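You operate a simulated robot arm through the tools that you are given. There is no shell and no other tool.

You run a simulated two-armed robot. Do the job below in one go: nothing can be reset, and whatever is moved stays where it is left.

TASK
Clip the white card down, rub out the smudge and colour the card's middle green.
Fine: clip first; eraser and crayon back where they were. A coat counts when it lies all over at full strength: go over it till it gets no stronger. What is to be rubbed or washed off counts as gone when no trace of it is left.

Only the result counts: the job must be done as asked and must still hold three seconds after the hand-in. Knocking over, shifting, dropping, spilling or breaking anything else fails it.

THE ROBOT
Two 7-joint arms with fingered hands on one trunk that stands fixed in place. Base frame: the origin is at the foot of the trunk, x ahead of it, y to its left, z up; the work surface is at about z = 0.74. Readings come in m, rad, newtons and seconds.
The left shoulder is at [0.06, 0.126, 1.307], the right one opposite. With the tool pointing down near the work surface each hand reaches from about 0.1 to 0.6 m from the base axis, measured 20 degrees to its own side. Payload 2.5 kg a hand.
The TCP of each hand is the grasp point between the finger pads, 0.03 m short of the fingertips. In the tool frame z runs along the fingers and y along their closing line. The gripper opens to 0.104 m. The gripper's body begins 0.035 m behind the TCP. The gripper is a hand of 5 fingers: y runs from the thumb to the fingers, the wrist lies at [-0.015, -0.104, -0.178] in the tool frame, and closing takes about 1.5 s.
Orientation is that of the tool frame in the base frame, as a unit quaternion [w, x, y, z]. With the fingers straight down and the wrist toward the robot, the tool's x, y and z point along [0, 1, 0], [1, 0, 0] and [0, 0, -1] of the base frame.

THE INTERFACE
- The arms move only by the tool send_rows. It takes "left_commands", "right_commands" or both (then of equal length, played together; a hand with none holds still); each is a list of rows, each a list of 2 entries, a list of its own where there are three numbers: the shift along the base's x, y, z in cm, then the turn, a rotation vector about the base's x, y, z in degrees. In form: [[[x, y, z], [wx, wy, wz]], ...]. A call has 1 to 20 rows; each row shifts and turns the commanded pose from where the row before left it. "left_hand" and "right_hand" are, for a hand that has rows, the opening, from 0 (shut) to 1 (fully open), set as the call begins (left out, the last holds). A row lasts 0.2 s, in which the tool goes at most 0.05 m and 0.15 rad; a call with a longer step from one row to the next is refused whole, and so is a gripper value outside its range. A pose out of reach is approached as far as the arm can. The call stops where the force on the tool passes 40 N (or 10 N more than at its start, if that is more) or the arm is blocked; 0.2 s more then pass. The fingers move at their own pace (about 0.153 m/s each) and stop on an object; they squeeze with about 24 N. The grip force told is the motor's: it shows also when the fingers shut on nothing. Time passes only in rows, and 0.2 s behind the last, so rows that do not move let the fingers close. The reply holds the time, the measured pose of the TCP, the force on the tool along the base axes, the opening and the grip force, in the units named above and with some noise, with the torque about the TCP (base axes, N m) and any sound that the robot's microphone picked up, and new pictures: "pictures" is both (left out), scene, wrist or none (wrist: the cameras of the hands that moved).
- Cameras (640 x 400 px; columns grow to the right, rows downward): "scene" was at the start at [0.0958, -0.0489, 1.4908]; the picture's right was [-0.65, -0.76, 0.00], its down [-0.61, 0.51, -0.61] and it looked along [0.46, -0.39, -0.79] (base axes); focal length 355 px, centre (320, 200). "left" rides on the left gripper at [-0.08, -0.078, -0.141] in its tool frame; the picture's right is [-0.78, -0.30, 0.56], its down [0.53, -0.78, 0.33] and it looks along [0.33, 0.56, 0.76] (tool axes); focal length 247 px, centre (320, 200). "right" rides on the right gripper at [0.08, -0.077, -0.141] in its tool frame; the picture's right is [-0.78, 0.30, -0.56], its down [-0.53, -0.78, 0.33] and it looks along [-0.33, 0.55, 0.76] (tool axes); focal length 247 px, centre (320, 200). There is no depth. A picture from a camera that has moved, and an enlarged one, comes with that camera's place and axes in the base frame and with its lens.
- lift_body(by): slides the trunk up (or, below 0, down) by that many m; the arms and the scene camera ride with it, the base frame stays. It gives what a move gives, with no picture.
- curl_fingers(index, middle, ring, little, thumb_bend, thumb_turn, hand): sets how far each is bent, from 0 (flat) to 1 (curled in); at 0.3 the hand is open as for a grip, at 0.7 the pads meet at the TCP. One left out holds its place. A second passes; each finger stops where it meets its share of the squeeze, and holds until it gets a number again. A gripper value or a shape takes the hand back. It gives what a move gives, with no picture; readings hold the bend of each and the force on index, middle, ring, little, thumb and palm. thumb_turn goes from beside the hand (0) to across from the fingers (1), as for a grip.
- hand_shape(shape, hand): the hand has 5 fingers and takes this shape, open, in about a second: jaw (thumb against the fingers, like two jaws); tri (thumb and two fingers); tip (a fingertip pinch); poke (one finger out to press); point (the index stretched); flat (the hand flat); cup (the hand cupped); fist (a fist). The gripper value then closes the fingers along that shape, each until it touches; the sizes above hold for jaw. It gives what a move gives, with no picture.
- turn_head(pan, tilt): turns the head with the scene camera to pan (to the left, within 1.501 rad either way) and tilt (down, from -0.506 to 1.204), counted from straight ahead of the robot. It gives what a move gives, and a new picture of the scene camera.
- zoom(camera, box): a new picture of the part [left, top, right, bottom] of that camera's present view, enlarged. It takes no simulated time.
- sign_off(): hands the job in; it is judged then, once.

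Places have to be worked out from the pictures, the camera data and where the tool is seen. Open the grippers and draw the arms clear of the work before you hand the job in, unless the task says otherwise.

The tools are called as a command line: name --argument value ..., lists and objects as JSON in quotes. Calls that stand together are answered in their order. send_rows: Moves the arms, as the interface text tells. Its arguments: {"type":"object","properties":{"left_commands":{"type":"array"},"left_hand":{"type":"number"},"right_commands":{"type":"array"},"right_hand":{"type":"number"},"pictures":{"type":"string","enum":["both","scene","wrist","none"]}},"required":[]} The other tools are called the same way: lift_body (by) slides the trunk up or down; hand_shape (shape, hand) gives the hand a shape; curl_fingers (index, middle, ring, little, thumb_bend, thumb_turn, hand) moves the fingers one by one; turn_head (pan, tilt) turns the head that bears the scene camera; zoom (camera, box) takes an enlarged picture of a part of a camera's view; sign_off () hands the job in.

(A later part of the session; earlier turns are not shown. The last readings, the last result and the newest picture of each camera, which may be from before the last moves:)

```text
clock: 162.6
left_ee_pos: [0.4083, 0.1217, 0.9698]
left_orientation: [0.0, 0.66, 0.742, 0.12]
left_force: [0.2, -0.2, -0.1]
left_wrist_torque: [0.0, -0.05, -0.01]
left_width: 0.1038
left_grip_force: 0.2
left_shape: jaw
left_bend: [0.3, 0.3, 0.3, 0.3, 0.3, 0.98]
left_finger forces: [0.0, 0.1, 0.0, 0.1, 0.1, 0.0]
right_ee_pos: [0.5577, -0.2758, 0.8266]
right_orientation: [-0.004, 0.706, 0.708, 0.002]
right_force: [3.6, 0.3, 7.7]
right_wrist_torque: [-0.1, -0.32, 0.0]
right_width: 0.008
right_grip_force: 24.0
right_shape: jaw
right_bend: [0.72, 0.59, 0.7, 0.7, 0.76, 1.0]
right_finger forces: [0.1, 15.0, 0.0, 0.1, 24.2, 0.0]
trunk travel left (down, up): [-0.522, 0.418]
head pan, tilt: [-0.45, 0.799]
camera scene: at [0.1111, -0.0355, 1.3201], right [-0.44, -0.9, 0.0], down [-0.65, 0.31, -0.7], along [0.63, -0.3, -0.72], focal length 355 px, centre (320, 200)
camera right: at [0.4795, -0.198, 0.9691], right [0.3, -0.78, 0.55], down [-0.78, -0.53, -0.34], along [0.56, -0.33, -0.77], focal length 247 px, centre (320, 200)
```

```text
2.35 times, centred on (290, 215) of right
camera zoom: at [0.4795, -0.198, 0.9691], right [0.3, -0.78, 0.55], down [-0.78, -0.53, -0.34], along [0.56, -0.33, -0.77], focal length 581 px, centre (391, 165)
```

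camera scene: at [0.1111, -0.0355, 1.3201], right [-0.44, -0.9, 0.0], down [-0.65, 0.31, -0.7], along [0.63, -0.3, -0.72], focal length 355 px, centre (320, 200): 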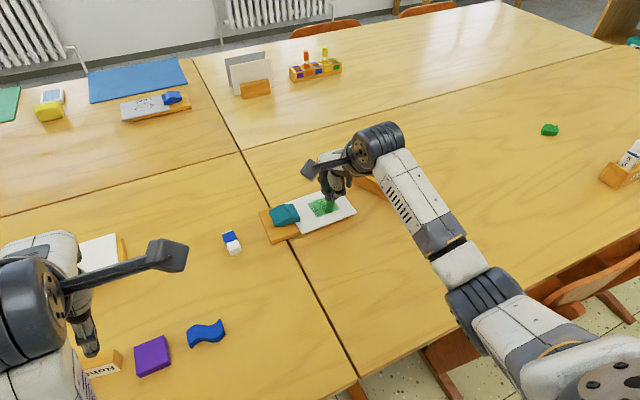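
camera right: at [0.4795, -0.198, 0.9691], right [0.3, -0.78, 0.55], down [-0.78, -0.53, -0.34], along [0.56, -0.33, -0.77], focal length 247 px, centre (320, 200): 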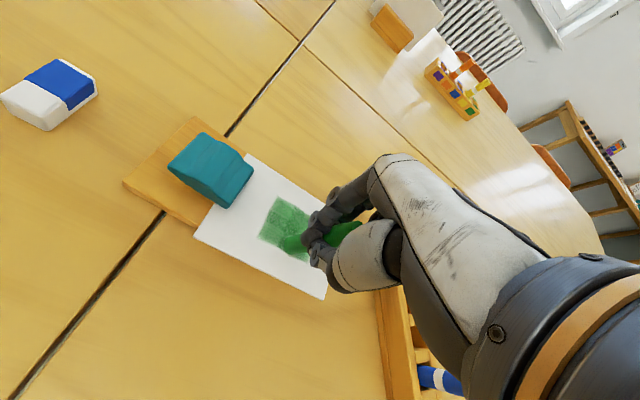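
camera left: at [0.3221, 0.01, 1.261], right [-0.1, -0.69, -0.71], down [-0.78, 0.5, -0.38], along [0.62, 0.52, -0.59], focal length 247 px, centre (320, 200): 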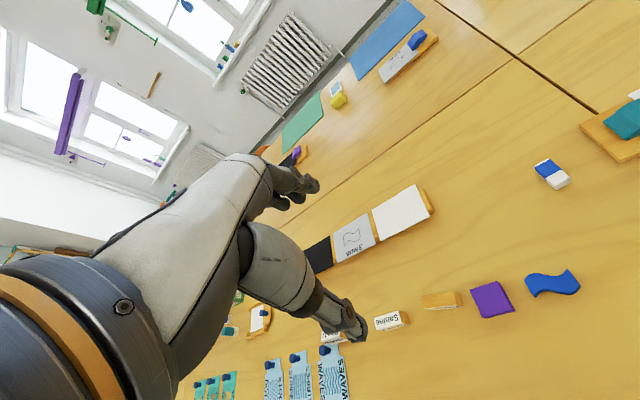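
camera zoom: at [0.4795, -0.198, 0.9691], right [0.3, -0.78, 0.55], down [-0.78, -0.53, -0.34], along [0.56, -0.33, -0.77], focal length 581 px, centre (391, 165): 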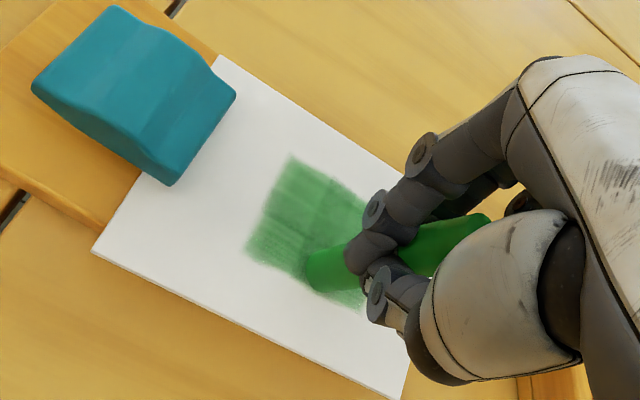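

Continuing to the near edge of the patch, easing the pressure a touch.

send_rows --right_commands '[[[0, 0.7, 0.05], [0, 0, 0]], [[1.4, 0, 0], [0, 0, 0]], [[1.4, 0, 0], [0, 0, 0]], [[1.4, 0, 0], [0, 0, 0]], [[1.4, 0, 0], [0, 0, 0]], [[0, 0.7, 0], [0, 0, 0]], [[-1.4, 0, 0], [0, 0, 0]], [[-1.4, 0, 0], [0, 0, 0]], [[-1.4, 0, 0], [0, 0, 0]], [[-1.4, 0, 0], [0, 0, 0]], [[0, 0.7, 0], [0, 0, 0]], [[1.4, 0, 0], [0, 0, 0]], [[1.4, 0, 0], [0, 0, 0]], [[1.4, 0, 0], [0, 0, 0]], [[1.4, 0, 0], [0, 0, 0]], [[0, 0.7, 0], [0, 0, 0]], [[-1.4, 0, 0], [0, 0, 0]], [[-1.4, 0, 0], [0, 0, 0]], [[-1.4, 0, 0], [0, 0, 0]], [[-1.4, 0, 0], [0, 0, 0]]]' --pictures "none"

send_rows --right_commands '[[[0, 0, 1], [0, 0, 0]], [[0, -2, 2], [0, 0, 0]], [[-2, -4, 1], [0, 0, 0]], [[-3, -4, 0], [0, 0, 0]], [[-2, -2, 0], [0, 0, 0]], [[0, 0, 0], [0, 0, 0]]]'

zoom --camera "scene" --box '[280, 175, 370, 240]'

zoom --camera "right" --box '[180, 110, 340, 240]'

```text
clock: 166.8
left_ee_pos: [0.4094, 0.1217, 0.9699]
left_orientation: [0.0, 0.659, 0.743, 0.119]
left_force: [0.2, 0.0, 0.2]
left_wrist_torque: [0.0, 0.0, 0.01]
left_width: 0.1038
left_grip_force: 0.1
left_shape: jaw
left_bend: [0.3, 0.3, 0.3, 0.3, 0.3, 0.98]
left_finger forces: [0.1, 0.0, 0.1, 0.1, 0.0, 0.0]
right_ee_pos: [0.558, -0.2486, 0.8265]
right_orientation: [-0.005, 0.705, 0.709, 0.002]
right_force: [0.6, 0.3, 1.6]
right_wrist_torque: [-0.04, -0.02, 0.0]
right_width: 0.0075
right_grip_force: 23.9
right_shape: jaw
right_bend: [0.72, 0.6, 0.7, 0.7, 0.77, 1.0]
right_finger forces: [0.1, 13.9, 0.0, 0.0, 24.5, 0.1]
trunk travel left (down, up): [-0.522, 0.418]
head pan, tilt: [-0.45, 0.799]
```

```text
clock: 168.2
left_ee_pos: [0.409, 0.1206, 0.9698]
left_orientation: [0.0, 0.659, 0.742, 0.119]
left_force: [-0.7, -0.7, -0.3]
left_wrist_torque: [-0.01, -0.01, 0.0]
left_width: 0.1038
left_grip_force: 0.1
left_shape: jaw
left_bend: [0.3, 0.3, 0.3, 0.3, 0.3, 0.98]
left_finger forces: [0.1, 0.0, 0.0, 0.0, 0.0, 0.0]
right_ee_pos: [0.4869, -0.3697, 0.8669]
right_orientation: [-0.004, 0.705, 0.709, 0.002]
right_force: [0.7, -1.0, -0.1]
right_wrist_torque: [-0.02, -0.01, 0.01]
right_width: 0.0078
right_grip_force: 24.1
right_shape: jaw
right_bend: [0.72, 0.6, 0.7, 0.7, 0.77, 1.0]
right_finger forces: [0.1, 13.9, 0.1, 0.0, 24.2, 0.0]
trunk travel left (down, up): [-0.522, 0.418]
head pan, tilt: [-0.45, 0.799]
camera scene: at [0.1116, -0.0358, 1.32], right [-0.44, -0.9, 0.0], down [-0.65, 0.31, -0.7], along [0.63, -0.3, -0.72], focal length 355 px, centre (320, 200)
camera right: at [0.4095, -0.2905, 1.0097], right [0.3, -0.78, 0.55], down [-0.78, -0.54, -0.33], along [0.55, -0.33, -0.77], focal length 247 px, centre (320, 200)
```

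scene: 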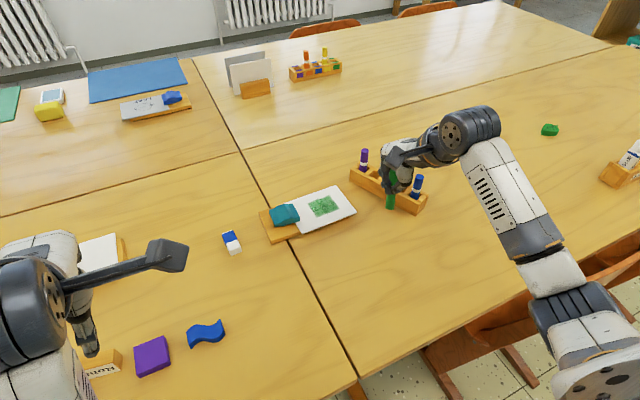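
right: 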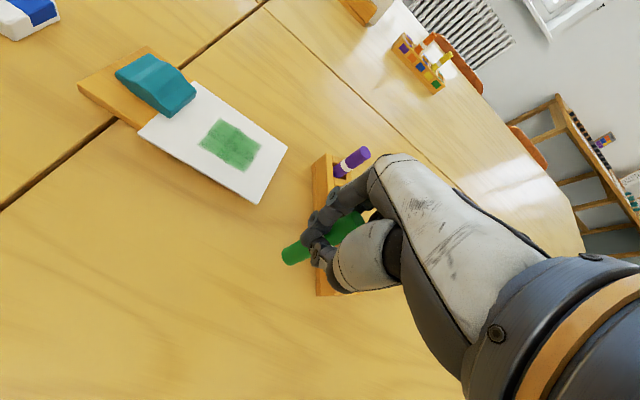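

```text
6.15 times, centred on (325, 208) of scene
camera zoom: at [0.1116, -0.0358, 1.32], right [-0.44, -0.9, 0.0], down [-0.65, 0.31, -0.7], along [0.63, -0.3, -0.72], focal length 2186 px, centre (289, 154)
```

zoom: 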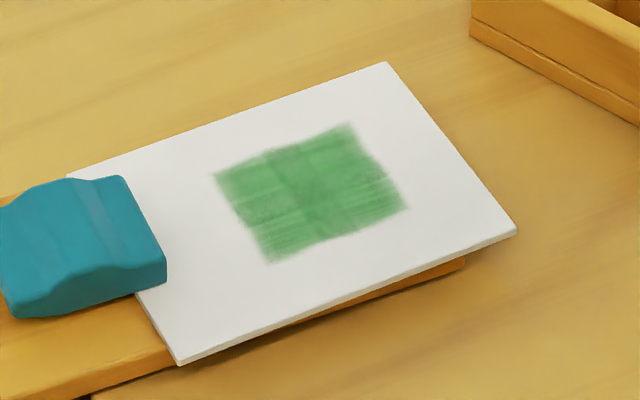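

```text
3.08 times, centred on (260, 175) of right
camera zoom: at [0.4095, -0.2905, 1.0097], right [0.3, -0.78, 0.55], down [-0.78, -0.54, -0.33], along [0.55, -0.33, -0.77], focal length 760 px, centre (505, 277)
```

zoom: 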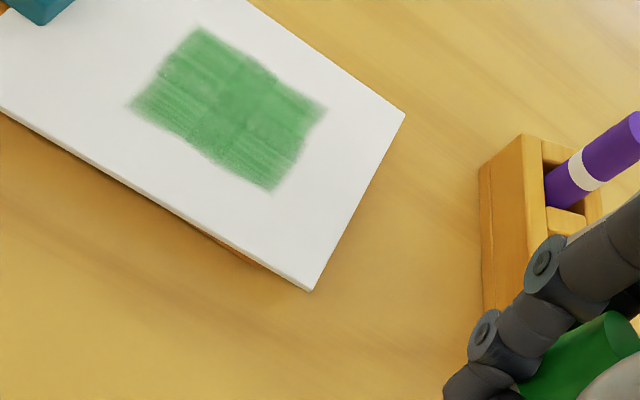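

The patch looks evenly coated. To be sure it can't get stronger, I'll do another full pass at proper pressure and compare from the same viewpoint.

send_rows --right_commands '[[[2.5, 2.5, 0], [0, 0, 0]], [[2.5, 2.5, 0], [0, 0, 0]], [[2.1, 2.0, -1], [0, 0, 0]], [[0, 0, -2], [0, 0, 0]], [[0, 0, -0.9], [0, 0, 0]], [[0, 0, -0.2], [0, 0, 0]], [[0, 0, 0], [0, 0, 0]]]' --pictures "none"

send_rows --right_commands '[[[0, 0, -0.1], [0, 0, 0]], [[0, 0, 0], [0, 0, 0]]]' --pictures "none"

```text
clock: 169.8
left_ee_pos: [0.408, 0.1223, 0.9693]
left_orientation: [0.0, 0.66, 0.742, 0.119]
left_force: [0.5, -0.7, -0.3]
left_wrist_torque: [0.0, 0.02, 0.0]
left_width: 0.1038
left_grip_force: 0.0
left_shape: jaw
left_bend: [0.3, 0.3, 0.3, 0.3, 0.3, 0.98]
left_finger forces: [0.0, 0.1, 0.0, 0.0, 0.0, 0.0]
right_ee_pos: [0.5595, -0.2996, 0.8258]
right_orientation: [-0.004, 0.706, 0.709, 0.003]
right_force: [0.0, 0.8, 3.8]
right_wrist_torque: [-0.08, -0.02, -0.01]
right_width: 0.0076
right_grip_force: 23.6
right_shape: jaw
right_bend: [0.72, 0.6, 0.7, 0.7, 0.77, 1.0]
right_finger forces: [0.0, 13.6, 0.0, 0.0, 25.1, 0.0]
trunk travel left (down, up): [-0.522, 0.418]
head pan, tilt: [-0.45, 0.799]
```

```text
clock: 170.4
left_ee_pos: [0.4081, 0.1215, 0.969]
left_orientation: [0.0, 0.659, 0.742, 0.12]
left_force: [-0.7, -0.2, 0.6]
left_wrist_torque: [0.01, 0.02, -0.02]
left_width: 0.1037
left_grip_force: 0.1
left_shape: jaw
left_bend: [0.3, 0.3, 0.3, 0.3, 0.3, 0.98]
left_finger forces: [0.1, 0.0, 0.0, 0.0, 0.0, 0.1]
right_ee_pos: [0.5588, -0.2986, 0.8259]
right_orientation: [-0.003, 0.705, 0.709, 0.003]
right_force: [1.3, -0.8, 8.2]
right_wrist_torque: [-0.05, -0.13, -0.03]
right_width: 0.0077
right_grip_force: 23.6
right_shape: jaw
right_bend: [0.72, 0.6, 0.7, 0.7, 0.77, 1.0]
right_finger forces: [0.0, 13.9, 0.1, 0.0, 26.3, 0.1]
trunk travel left (down, up): [-0.522, 0.418]
head pan, tilt: [-0.45, 0.799]
```

Contact is good. I'm running the zigzag over the whole patch.

send_rows --right_commands '[[[1.4, 0, 0.05], [0, 0, 0]], [[1.4, 0, 0], [0, 0, 0]], [[1.4, 0, 0], [0, 0, 0]], [[1.4, 0, 0], [0, 0, 0]], [[0, 0.7, 0], [0, 0, 0]], [[-1.4, 0, 0], [0, 0, 0]], [[-1.4, 0, 0], [0, 0, 0]], [[-1.4, 0, 0], [0, 0, 0]], [[-1.4, 0, 0], [0, 0, 0]], [[0, 0.7, -0.02], [0, 0, 0]], [[1.4, 0, 0], [0, 0, 0]], [[1.4, 0, 0], [0, 0, 0]], [[1.4, 0, 0], [0, 0, 0]], [[1.4, 0, 0], [0, 0, 0]], [[0, 0.7, 0], [0, 0, 0]], [[-1.4, 0, 0], [0, 0, 0]], [[-1.4, 0, 0], [0, 0, 0]], [[-1.4, 0, 0], [0, 0, 0]], [[-1.4, 0, 0], [0, 0, 0]]]' --pictures "none"

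send_rows --right_commands '[[[0, 0.7, -0.03], [0, 0, 0]], [[1.4, 0, 0], [0, 0, 0]], [[1.4, 0, 0], [0, 0, 0]], [[1.4, 0, 0], [0, 0, 0]], [[1.4, 0, 0], [0, 0, 0]], [[0, 0.7, 0], [0, 0, 0]], [[-1.4, 0, 0], [0, 0, 0]], [[-1.4, 0, 0], [0, 0, 0]], [[-1.4, 0, 0], [0, 0, 0]], [[-1.4, 0, 0], [0, 0, 0]], [[0, 0.7, -0.02], [0, 0, 0]], [[1.4, 0, 0], [0, 0, 0]], [[1.4, 0, 0], [0, 0, 0]], [[1.4, 0, 0], [0, 0, 0]], [[1.4, 0, 0], [0, 0, 0]], [[0, 0.8, 0], [0, 0, 0]], [[-1.4, 0, 0], [0, 0, 0]], [[-1.4, 0, 0], [0, 0, 0]], [[-1.4, 0, 0], [0, 0, 0]], [[-1.4, 0, 0], [0, 0, 0]]]' --pictures "none"

send_rows --right_commands '[[[0, 0, 1], [0, 0, 0]], [[0, -2, 2], [0, 0, 0]], [[-2, -4, 1], [0, 0, 0]], [[-3, -4, 0], [0, 0, 0]], [[-2, -2, 0], [0, 0, 0]], [[0, 0, 0], [0, 0, 0]]]'

zoom --camera "scene" --box '[280, 175, 370, 240]'

zoom --camera "right" --box '[180, 110, 340, 240]'

```text
clock: 174.4
left_ee_pos: [0.4091, 0.1218, 0.9681]
left_orientation: [0.0, 0.66, 0.742, 0.119]
left_force: [0.1, 1.0, -0.4]
left_wrist_torque: [-0.01, 0.02, -0.03]
left_width: 0.1038
left_grip_force: 0.0
left_shape: jaw
left_bend: [0.3, 0.3, 0.3, 0.3, 0.3, 0.98]
left_finger forces: [0.1, 0.1, 0.0, 0.0, 0.0, 0.0]
right_ee_pos: [0.5575, -0.2795, 0.8249]
right_orientation: [-0.004, 0.706, 0.708, 0.003]
right_force: [3.2, -0.6, 8.6]
right_wrist_torque: [-0.09, -0.3, 0.01]
right_width: 0.0083
right_grip_force: 24.2
right_shape: jaw
right_bend: [0.72, 0.58, 0.7, 0.7, 0.77, 1.0]
right_finger forces: [0.1, 15.4, 0.1, 0.1, 24.9, 0.0]
trunk travel left (down, up): [-0.522, 0.418]
head pan, tilt: [-0.45, 0.799]
```

```text
clock: 178.6
left_ee_pos: [0.4095, 0.1211, 0.9697]
left_orientation: [0.001, 0.66, 0.742, 0.119]
left_force: [-1.0, 0.1, -0.4]
left_wrist_torque: [0.0, -0.01, -0.02]
left_width: 0.1038
left_grip_force: 0.0
left_shape: jaw
left_bend: [0.3, 0.3, 0.3, 0.3, 0.3, 0.98]
left_finger forces: [0.1, 0.1, 0.1, 0.1, 0.1, 0.0]
right_ee_pos: [0.5594, -0.2484, 0.825]
right_orientation: [-0.003, 0.705, 0.709, 0.003]
right_force: [2.2, -0.5, 7.0]
right_wrist_torque: [-0.02, -0.29, 0.0]
right_width: 0.0079
right_grip_force: 24.2
right_shape: jaw
right_bend: [0.72, 0.59, 0.7, 0.7, 0.77, 1.0]
right_finger forces: [0.1, 15.0, 0.5, 0.0, 24.8, 0.0]
trunk travel left (down, up): [-0.522, 0.418]
head pan, tilt: [-0.45, 0.799]
```

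```text
clock: 180.0
left_ee_pos: [0.4092, 0.1202, 0.9692]
left_orientation: [0.0, 0.66, 0.742, 0.119]
left_force: [0.4, -0.4, 1.2]
left_wrist_torque: [-0.01, -0.03, 0.02]
left_width: 0.1037
left_grip_force: 0.1
left_shape: jaw
left_bend: [0.3, 0.3, 0.3, 0.3, 0.3, 0.98]
left_finger forces: [0.0, 0.0, 0.0, 0.1, 0.0, 0.0]
right_ee_pos: [0.4888, -0.3686, 0.8644]
right_orientation: [-0.005, 0.705, 0.709, 0.003]
right_force: [-0.4, -0.4, 0.4]
right_wrist_torque: [0.01, 0.01, -0.02]
right_width: 0.0077
right_grip_force: 23.9
right_shape: jaw
right_bend: [0.72, 0.59, 0.7, 0.7, 0.77, 1.0]
right_finger forces: [0.0, 14.0, 0.1, 0.0, 24.7, 0.1]
trunk travel left (down, up): [-0.522, 0.418]
head pan, tilt: [-0.45, 0.799]
camera scene: at [0.1116, -0.0358, 1.32], right [-0.44, -0.9, 0.0], down [-0.65, 0.31, -0.7], along [0.63, -0.3, -0.72], focal length 355 px, centre (320, 200)
camera right: at [0.4107, -0.2904, 1.0078], right [0.3, -0.78, 0.55], down [-0.78, -0.54, -0.33], along [0.55, -0.33, -0.77], focal length 247 px, centre (320, 200)
```

scene: 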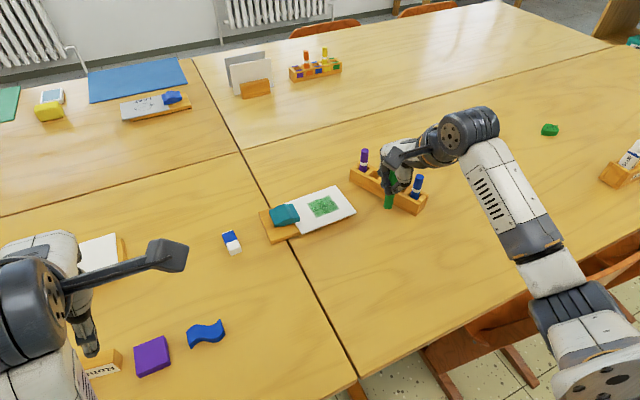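
right: 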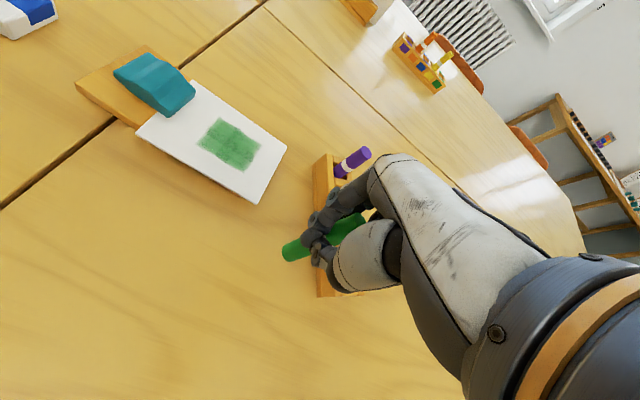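

```text
6.15 times, centred on (325, 208) of scene
camera zoom: at [0.1116, -0.0358, 1.32], right [-0.44, -0.9, 0.0], down [-0.65, 0.31, -0.7], along [0.63, -0.3, -0.72], focal length 2186 px, centre (289, 154)
```

zoom: 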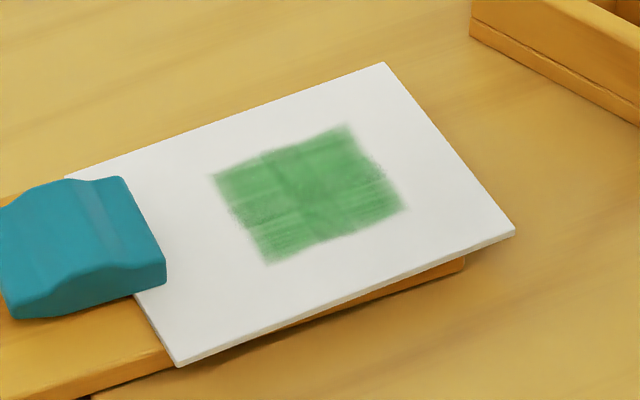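

```text
3.08 times, centred on (260, 175) of right
camera zoom: at [0.4107, -0.2904, 1.0078], right [0.3, -0.78, 0.55], down [-0.78, -0.54, -0.33], along [0.55, -0.33, -0.77], focal length 760 px, centre (505, 277)
```

zoom: 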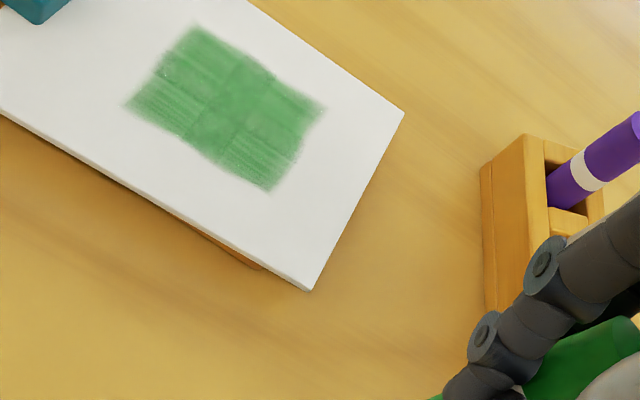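

The tone didn't change from one pass to the next, so the coat seems saturated. I'll zoom in tight to check for weaker spots.

zoom --camera "scene" --box '[305, 188, 345, 220]'

zoom --camera "right" --box '[195, 110, 265, 175]'

```text
12.50 times, centred on (325, 204) of scene
camera zoom: at [0.1116, -0.0358, 1.32], right [-0.44, -0.9, 0.0], down [-0.65, 0.31, -0.7], along [0.63, -0.3, -0.72], focal length 4440 px, centre (258, 150)
```

zoom: 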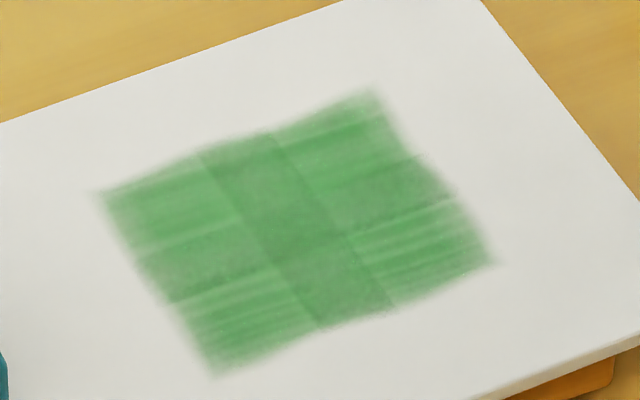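

```text
6.15 times, centred on (230, 142) of right
camera zoom: at [0.4107, -0.2904, 1.0078], right [0.3, -0.78, 0.55], down [-0.78, -0.54, -0.33], along [0.55, -0.33, -0.77], focal length 1520 px, centre (874, 554)
```

zoom: 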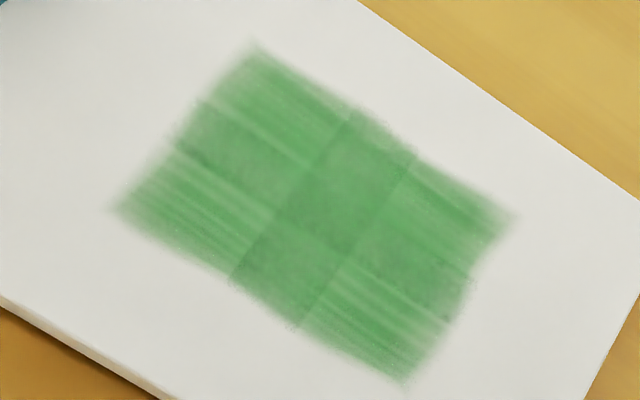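

All four parts of the patch show the same density; the streaks are just the crayon texture. Now for returning the crayon: I check how it sits in the hand from both cameras.

zoom --camera "scene" --box '[350, 140, 440, 220]'

zoom --camera "right" --box '[260, 130, 400, 310]'

```text
5.00 times, centred on (395, 180) of scene
camera zoom: at [0.1116, -0.0358, 1.32], right [-0.44, -0.9, 0.0], down [-0.65, 0.31, -0.7], along [0.63, -0.3, -0.72], focal length 1776 px, centre (-55, 300)
```

zoom: 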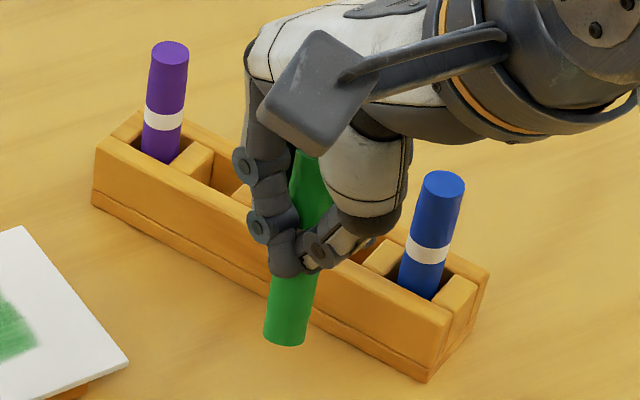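

```text
2.22 times, centred on (330, 220) of right
camera zoom: at [0.4107, -0.2904, 1.0078], right [0.3, -0.78, 0.55], down [-0.78, -0.54, -0.33], along [0.55, -0.33, -0.77], focal length 549 px, centre (298, 156)
```

zoom: 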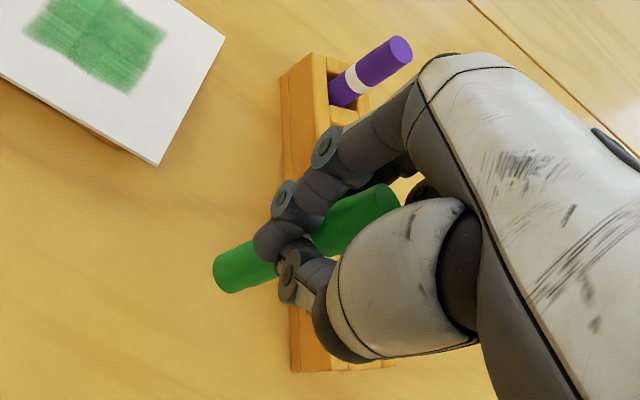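

I need the crayon's tilt before inserting it in the slot. I'll move the hand to a spot where the scene camera sees it from another bearing.

send_rows --right_commands '[[[0, 1, 4], [0, 0, 0]], [[1, 4, 3], [0, 0, 0]], [[1, 4.5, 0], [0, 0, 0]], [[1, 4.5, 0], [0, 0, 0]], [[0.5, 4.5, 0], [0, 0, 0]], [[0.5, 4.5, 0], [0, 0, 0]], [[0, 4, 0], [0, 0, 0]], [[0, 0, 0], [0, 0, 0]]]'

zoom --camera "scene" --box '[170, 100, 270, 220]'

```text
refused: row 2 steps farther than a row can; nothing moved
```

```text
3.33 times, centred on (220, 160) of scene
camera zoom: at [0.1116, -0.0358, 1.32], right [-0.44, -0.9, 0.0], down [-0.65, 0.31, -0.7], along [0.63, -0.3, -0.72], focal length 1184 px, centre (653, 333)
```

zoom: 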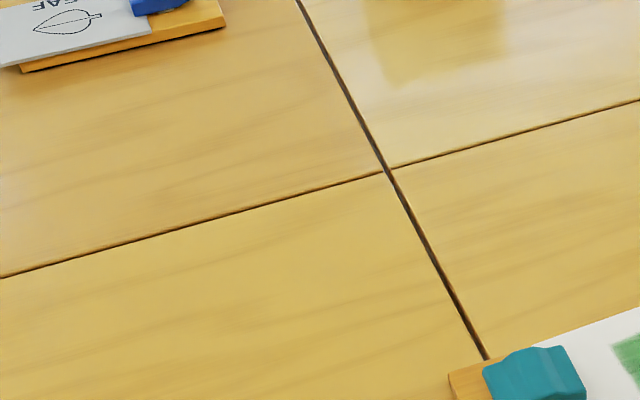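

That row was too long, so I'm repeating the move with shorter steps.

send_rows --right_commands '[[[0, 1, 4], [0, 0, 0]], [[1, 3.5, 2.5], [0, 0, 0]], [[1, 4.4, 0], [0, 0, 0]], [[1, 4.4, 0], [0, 0, 0]], [[0.5, 4.4, 0], [0, 0, 0]], [[0.5, 4.4, 0], [0, 0, 0]], [[0, 4, 0], [0, 0, 0]], [[0, 0, 0], [0, 0, 0]]]'

zoom --camera "scene" --box '[170, 130, 290, 250]'

zoom --camera "right" --box '[260, 150, 400, 310]'

```text
clock: 181.8
left_ee_pos: [0.4096, 0.1214, 0.9687]
left_orientation: [0.0, 0.66, 0.742, 0.119]
left_force: [-0.5, -0.7, 0.6]
left_wrist_torque: [0.04, 0.01, 0.02]
left_width: 0.1037
left_grip_force: 0.1
left_shape: jaw
left_bend: [0.3, 0.3, 0.3, 0.3, 0.3, 0.98]
left_finger forces: [0.0, 0.0, 0.0, 0.0, 0.0, 0.0]
right_ee_pos: [0.5287, -0.1078, 0.9282]
right_orientation: [-0.004, 0.706, 0.708, 0.002]
right_force: [-1.0, -0.2, 0.3]
right_wrist_torque: [0.02, 0.01, 0.03]
right_width: 0.008
right_grip_force: 23.8
right_shape: jaw
right_bend: [0.72, 0.59, 0.7, 0.7, 0.77, 1.0]
right_finger forces: [0.1, 13.9, 0.0, 0.0, 24.5, 0.0]
trunk travel left (down, up): [-0.522, 0.418]
head pan, tilt: [-0.45, 0.799]
camera scene: at [0.1117, -0.0357, 1.32], right [-0.44, -0.9, 0.0], down [-0.65, 0.31, -0.7], along [0.63, -0.3, -0.72], focal length 355 px, centre (320, 200)
camera right: at [0.4509, -0.0293, 1.0722], right [0.3, -0.78, 0.55], down [-0.78, -0.54, -0.33], along [0.55, -0.33, -0.77], focal length 247 px, centre (320, 200)
```

scene: 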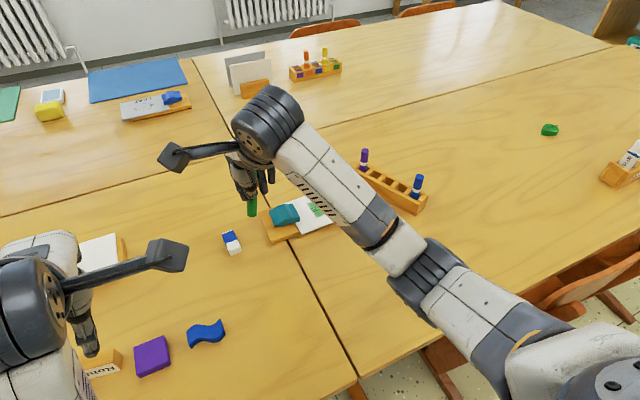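
right: 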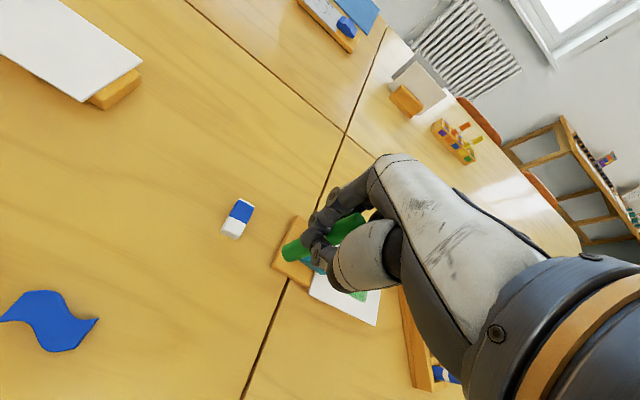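

```text
3.33 times, centred on (230, 190) of scene
camera zoom: at [0.1117, -0.0357, 1.32], right [-0.44, -0.9, 0.0], down [-0.65, 0.31, -0.7], along [0.63, -0.3, -0.72], focal length 1184 px, centre (620, 233)
```

zoom: 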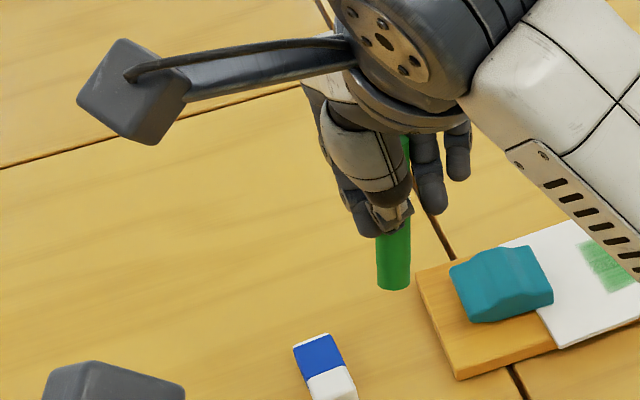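

```text
2.50 times, centred on (330, 230) of right
camera zoom: at [0.4509, -0.0293, 1.0722], right [0.3, -0.78, 0.55], down [-0.78, -0.54, -0.33], along [0.55, -0.33, -0.77], focal length 617 px, centre (295, 125)
```

zoom: 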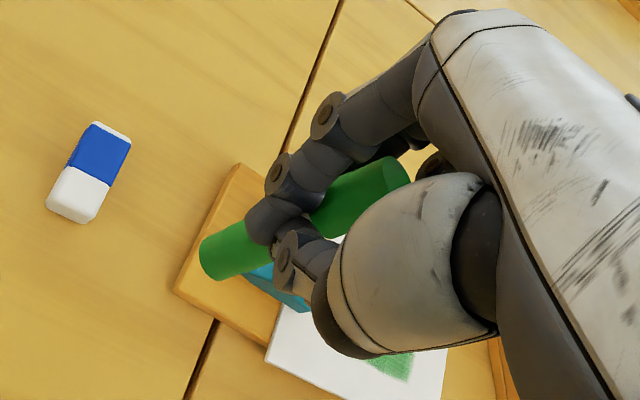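

Comparing both views, the crayon leans about 27° in the pinch (top toward +x,-y). I'll rotate the hand to stand the crayon upright again, (-15°, -23°, 0), and verify.

send_rows --right_commands '[[[0, 0, 0.5], [-3.8, -5.7, 0]], [[0, 0, 0.5], [-3.8, -5.7, 0]], [[0, 0, 0.5], [-3.8, -5.7, 0]], [[0, 0, 0.5], [-3.7, -5.8, 0]], [[0, 0, 0], [0, 0, 0]]]'

zoom --camera "scene" --box '[170, 130, 290, 250]'

zoom --camera "right" --box '[240, 150, 400, 310]'

```text
clock: 183.0
left_ee_pos: [0.409, 0.1215, 0.97]
left_orientation: [0.0, 0.659, 0.742, 0.119]
left_force: [0.2, 0.3, -0.2]
left_wrist_torque: [-0.02, 0.01, 0.01]
left_width: 0.1037
left_grip_force: 0.1
left_shape: jaw
left_bend: [0.3, 0.3, 0.3, 0.3, 0.3, 0.98]
left_finger forces: [0.0, 0.1, 0.0, 0.0, 0.0, 0.1]
right_ee_pos: [0.5282, -0.1089, 0.9487]
right_orientation: [0.229, 0.686, 0.689, 0.049]
right_force: [-0.3, 0.5, -0.7]
right_wrist_torque: [0.01, 0.01, 0.03]
right_width: 0.0078
right_grip_force: 23.9
right_shape: jaw
right_bend: [0.72, 0.59, 0.7, 0.7, 0.77, 1.0]
right_finger forces: [0.0, 13.8, 0.0, 0.1, 24.5, 0.1]
trunk travel left (down, up): [-0.522, 0.418]
head pan, tilt: [-0.45, 0.799]
camera scene: at [0.1116, -0.0358, 1.32], right [-0.44, -0.9, 0.0], down [-0.65, 0.31, -0.7], along [0.63, -0.3, -0.72], focal length 355 px, centre (320, 200)
camera right: at [0.4069, 0.0, 1.0261], right [0.03, -0.6, 0.8], down [-0.61, -0.64, -0.46], along [0.79, -0.48, -0.38], focal length 247 px, centre (320, 200)
```

scene: 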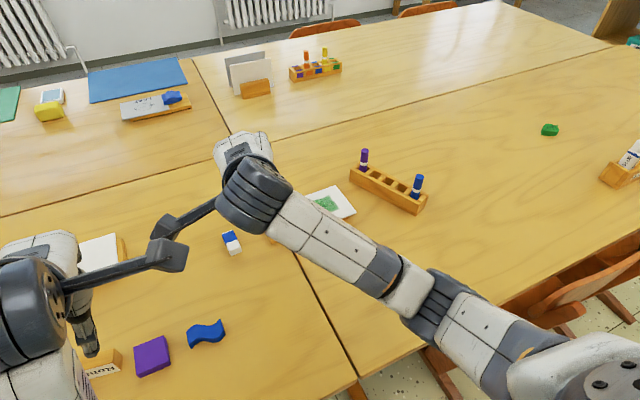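
right: 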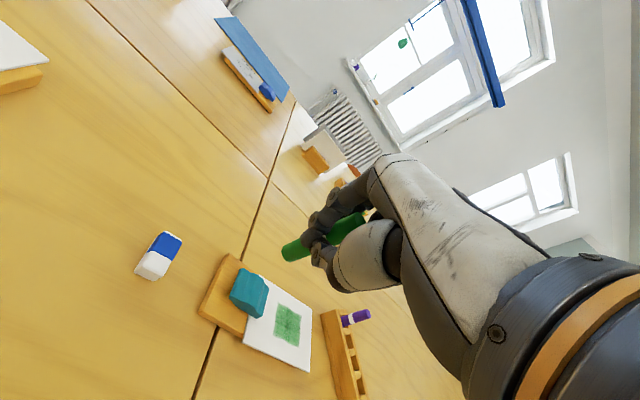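

```text
3.33 times, centred on (230, 190) of scene
camera zoom: at [0.1116, -0.0358, 1.32], right [-0.44, -0.9, 0.0], down [-0.65, 0.31, -0.7], along [0.63, -0.3, -0.72], focal length 1184 px, centre (620, 233)
```

zoom: 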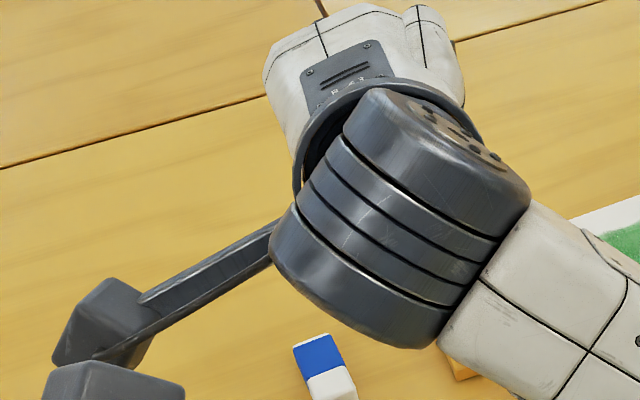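

```text
2.50 times, centred on (320, 230) of right
camera zoom: at [0.4069, 0.0, 1.0261], right [0.03, -0.6, 0.8], down [-0.61, -0.64, -0.46], along [0.79, -0.48, -0.38], focal length 617 px, centre (320, 125)
```

zoom: 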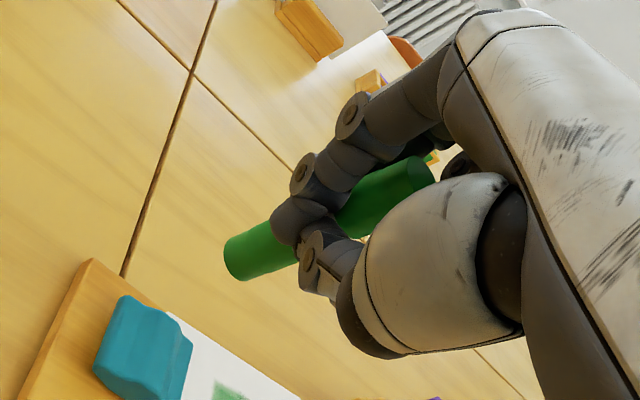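

By a more careful estimate (using the known contact height) the lean was only about 13–15°, so I've over-rotated. I'll undo half and carry the crayon over toward the rack, where the upright purple and blue crayons give a reference for vertical.

send_rows --right_commands '[[[0, -3, 0.5], [3.3, 5, 0]], [[0.4, -4, 0.5], [3.3, 5, 0]], [[0.6, -4.3, 0], [0, 0, 0]], [[0.8, -4.3, 0], [0, 0, 0]], [[0.8, -4.3, 0], [0, 0, 0]], [[0.8, -4.3, 0], [0, 0, 0]], [[0.8, -4.3, 0], [0, 0, 0]], [[0, -1.8, 0], [0, 0, 0]], [[0, 0, 0], [0, 0, 0]]]'

zoom --camera "scene" --box '[340, 90, 450, 220]'

zoom --camera "right" --box '[200, 150, 400, 350]'

```text
clock: 185.0
left_ee_pos: [0.4088, 0.1222, 0.9692]
left_orientation: [0.0, 0.659, 0.743, 0.119]
left_force: [-0.6, 0.4, -0.8]
left_wrist_torque: [0.02, 0.0, 0.03]
left_width: 0.1037
left_grip_force: 0.0
left_shape: jaw
left_bend: [0.3, 0.3, 0.3, 0.3, 0.3, 0.98]
left_finger forces: [0.1, 0.0, 0.0, 0.0, 0.0, 0.1]
right_ee_pos: [0.5702, -0.4114, 0.9595]
right_orientation: [0.127, 0.7, 0.702, 0.028]
right_force: [-0.2, 0.6, -0.3]
right_wrist_torque: [0.01, -0.01, 0.01]
right_width: 0.0074
right_grip_force: 24.3
right_shape: jaw
right_bend: [0.72, 0.59, 0.7, 0.7, 0.77, 1.0]
right_finger forces: [0.0, 13.8, 0.1, 0.1, 24.5, 0.0]
trunk travel left (down, up): [-0.522, 0.418]
head pan, tilt: [-0.45, 0.799]
camera scene: at [0.1116, -0.0358, 1.32], right [-0.44, -0.9, 0.0], down [-0.65, 0.31, -0.7], along [0.63, -0.3, -0.72], focal length 355 px, centre (320, 200)
camera right: at [0.4648, -0.3146, 1.0684], right [0.16, -0.69, 0.71], down [-0.69, -0.59, -0.42], along [0.71, -0.43, -0.57], focal length 247 px, centre (320, 200)
```

scene: 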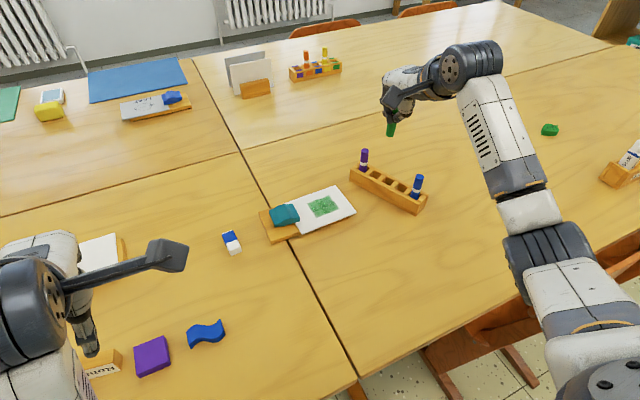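
right: 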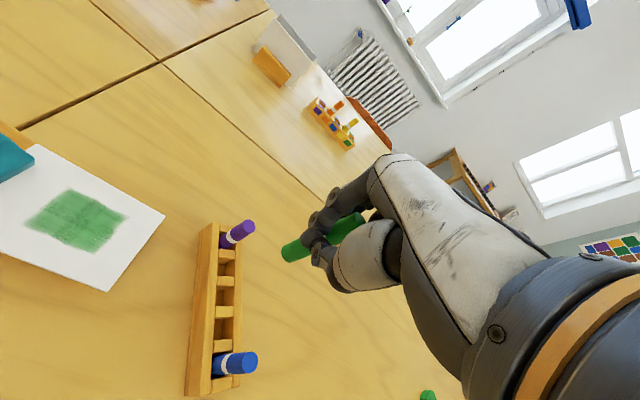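

```text
3.08 times, centred on (395, 155) of scene
camera zoom: at [0.1116, -0.0358, 1.32], right [-0.44, -0.9, 0.0], down [-0.65, 0.31, -0.7], along [0.63, -0.3, -0.72], focal length 1093 px, centre (89, 338)
```

zoom: 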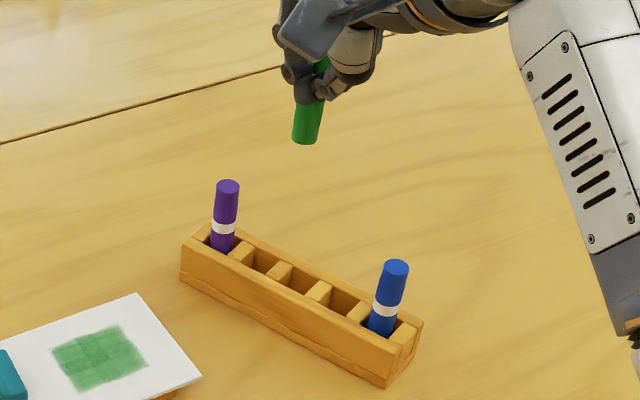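

```text
2.00 times, centred on (300, 250) of right
camera zoom: at [0.4648, -0.3146, 1.0684], right [0.16, -0.69, 0.71], down [-0.69, -0.59, -0.42], along [0.71, -0.43, -0.57], focal length 494 px, centre (360, 100)
```

zoom: 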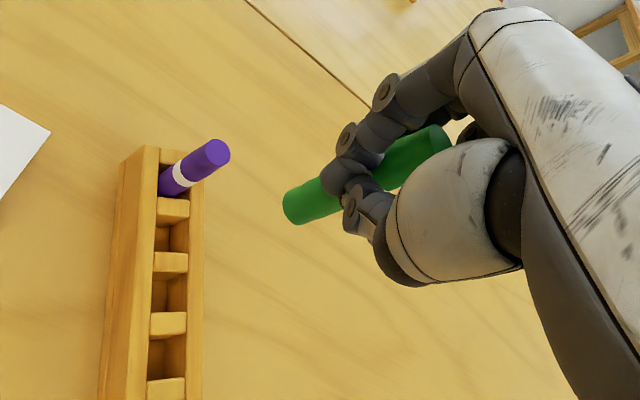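

The crayon now looks upright in both views, within a few degrees. Its bottom is at about (0.5885, -0.4235, 0.895) and the empty middle slot at about (0.571, -0.427), so I'm shifting and lowering to just above the rack.

send_rows --right_commands '[[[-1.0, -0.2, -1], [0, 0, 0]], [[-0.75, -0.15, -2], [0, 0, 0]], [[0, 0, -3], [0, 0, 0]], [[0, 0, -2], [0, 0, 0]], [[0, 0, -1], [0, 0, 0]], [[0, 0, 0], [0, 0, 0]]]'

zoom --camera "scene" --box '[340, 120, 450, 220]'

zoom --camera "right" --box '[200, 150, 400, 350]'

```text
clock: 186.4
left_ee_pos: [0.4101, 0.121, 0.9692]
left_orientation: [0.0, 0.66, 0.742, 0.12]
left_force: [-0.7, -0.5, 0.1]
left_wrist_torque: [-0.04, 0.02, 0.0]
left_width: 0.1037
left_grip_force: 0.0
left_shape: jaw
left_bend: [0.3, 0.3, 0.3, 0.3, 0.3, 0.98]
left_finger forces: [0.1, 0.0, 0.0, 0.0, 0.0, 0.0]
right_ee_pos: [0.5527, -0.4162, 0.8686]
right_orientation: [0.127, 0.7, 0.703, 0.029]
right_force: [-0.5, -0.8, -0.9]
right_wrist_torque: [0.02, 0.02, 0.01]
right_width: 0.0075
right_grip_force: 23.9
right_shape: jaw
right_bend: [0.72, 0.59, 0.7, 0.7, 0.77, 1.0]
right_finger forces: [0.0, 13.8, 0.2, 0.0, 24.4, 0.0]
trunk travel left (down, up): [-0.522, 0.418]
head pan, tilt: [-0.45, 0.799]
camera scene: at [0.1117, -0.0358, 1.32], right [-0.44, -0.9, 0.0], down [-0.65, 0.31, -0.7], along [0.63, -0.3, -0.72], focal length 355 px, centre (320, 200)
camera right: at [0.4475, -0.3177, 0.978], right [0.16, -0.69, 0.71], down [-0.69, -0.59, -0.42], along [0.71, -0.43, -0.57], focal length 247 px, centre (320, 200)
```

scene: 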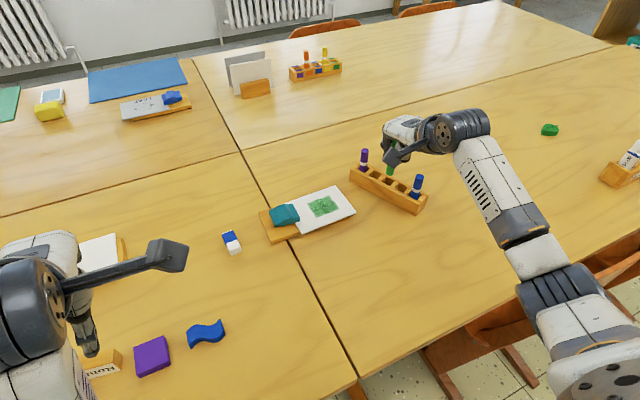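
right: 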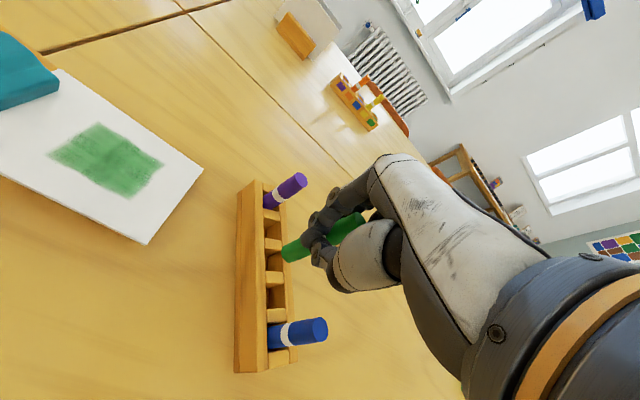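

```text
4.00 times, centred on (395, 170) of scene
camera zoom: at [0.1117, -0.0358, 1.32], right [-0.44, -0.9, 0.0], down [-0.65, 0.31, -0.7], along [0.63, -0.3, -0.72], focal length 1421 px, centre (20, 320)
```

zoom: 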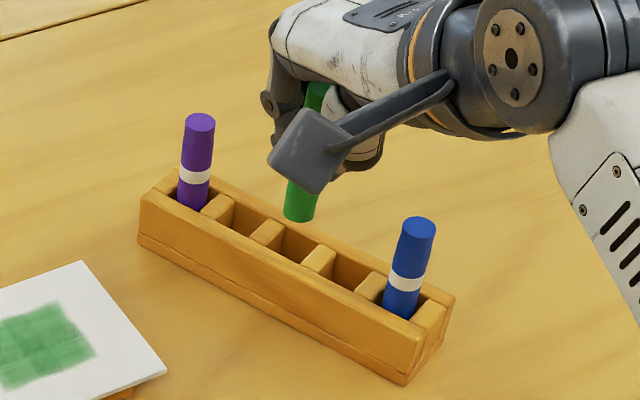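

```text
2.00 times, centred on (300, 250) of right
camera zoom: at [0.4475, -0.3177, 0.978], right [0.16, -0.69, 0.71], down [-0.69, -0.59, -0.42], along [0.71, -0.43, -0.57], focal length 494 px, centre (360, 100)
```

zoom: 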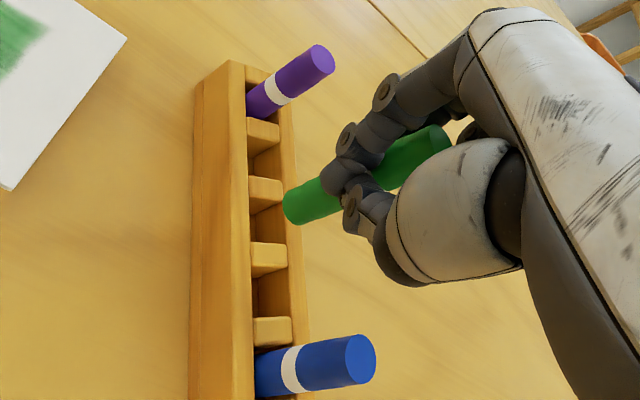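

Both views show the crayon directly above the empty middle slot. I'm inserting it straight down.

send_rows --right_commands '[[[0, 0, -1], [0, 0, 0]], [[0, 0, -1], [0, 0, 0]], [[0, 0, -1], [0, 0, 0]], [[0, 0, 0], [0, 0, 0]]]'

zoom --camera "scene" --box '[340, 120, 450, 220]'

zoom --camera "right" --box '[220, 170, 380, 330]'

```text
clock: 187.4
left_ee_pos: [0.4099, 0.1206, 0.9692]
left_orientation: [0.001, 0.66, 0.742, 0.119]
left_force: [-0.4, -0.5, -0.4]
left_wrist_torque: [0.01, 0.0, 0.01]
left_width: 0.1039
left_grip_force: 0.0
left_shape: jaw
left_bend: [0.3, 0.3, 0.3, 0.3, 0.3, 0.98]
left_finger forces: [0.1, 0.0, 0.0, 0.1, 0.0, 0.0]
right_ee_pos: [0.553, -0.4145, 0.8398]
right_orientation: [0.128, 0.699, 0.703, 0.031]
right_force: [0.7, -0.3, 2.1]
right_wrist_torque: [-0.01, -0.02, 0.01]
right_width: 0.0079
right_grip_force: 24.2
right_shape: jaw
right_bend: [0.72, 0.59, 0.7, 0.7, 0.77, 1.0]
right_finger forces: [0.0, 14.1, 0.1, 0.0, 24.7, 0.1]
trunk travel left (down, up): [-0.522, 0.418]
head pan, tilt: [-0.45, 0.799]
camera scene: at [0.1115, -0.0357, 1.32], right [-0.44, -0.9, 0.0], down [-0.65, 0.31, -0.7], along [0.63, -0.3, -0.72], focal length 355 px, centre (320, 200)
camera right: at [0.4472, -0.3175, 0.9487], right [0.16, -0.69, 0.71], down [-0.69, -0.59, -0.42], along [0.71, -0.42, -0.57], focal length 247 px, centre (320, 200)
```

scene: 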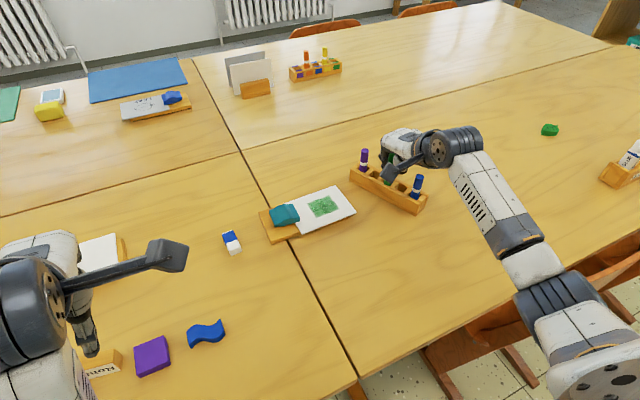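
right: 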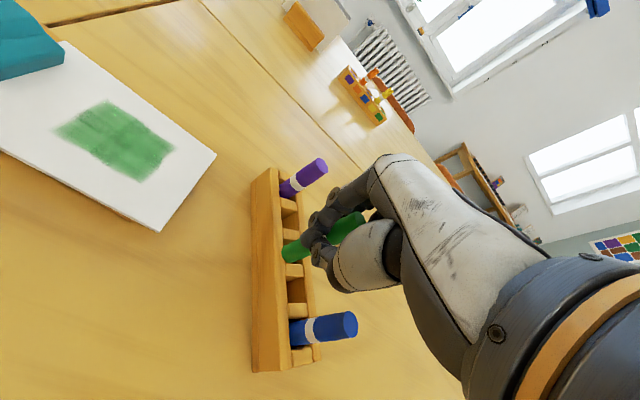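

```text
4.00 times, centred on (395, 170) of scene
camera zoom: at [0.1115, -0.0357, 1.32], right [-0.44, -0.9, 0.0], down [-0.65, 0.31, -0.7], along [0.63, -0.3, -0.72], focal length 1421 px, centre (20, 320)
```

zoom: 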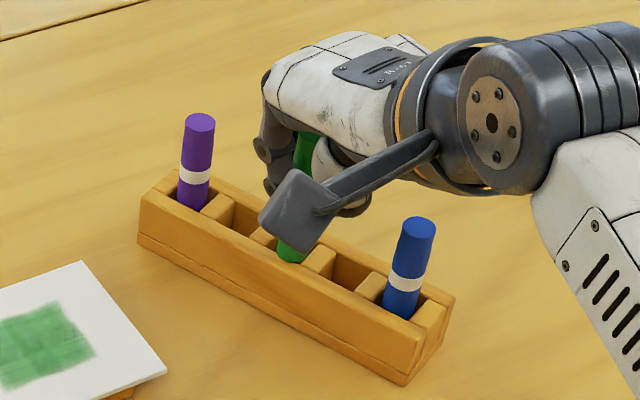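

```text
2.50 times, centred on (300, 250) of right
camera zoom: at [0.4472, -0.3175, 0.9487], right [0.16, -0.69, 0.71], down [-0.69, -0.59, -0.42], along [0.71, -0.42, -0.57], focal length 617 px, centre (370, 75)
```

zoom: 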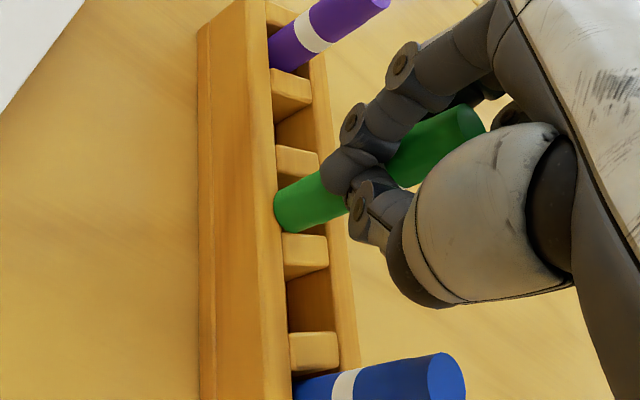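

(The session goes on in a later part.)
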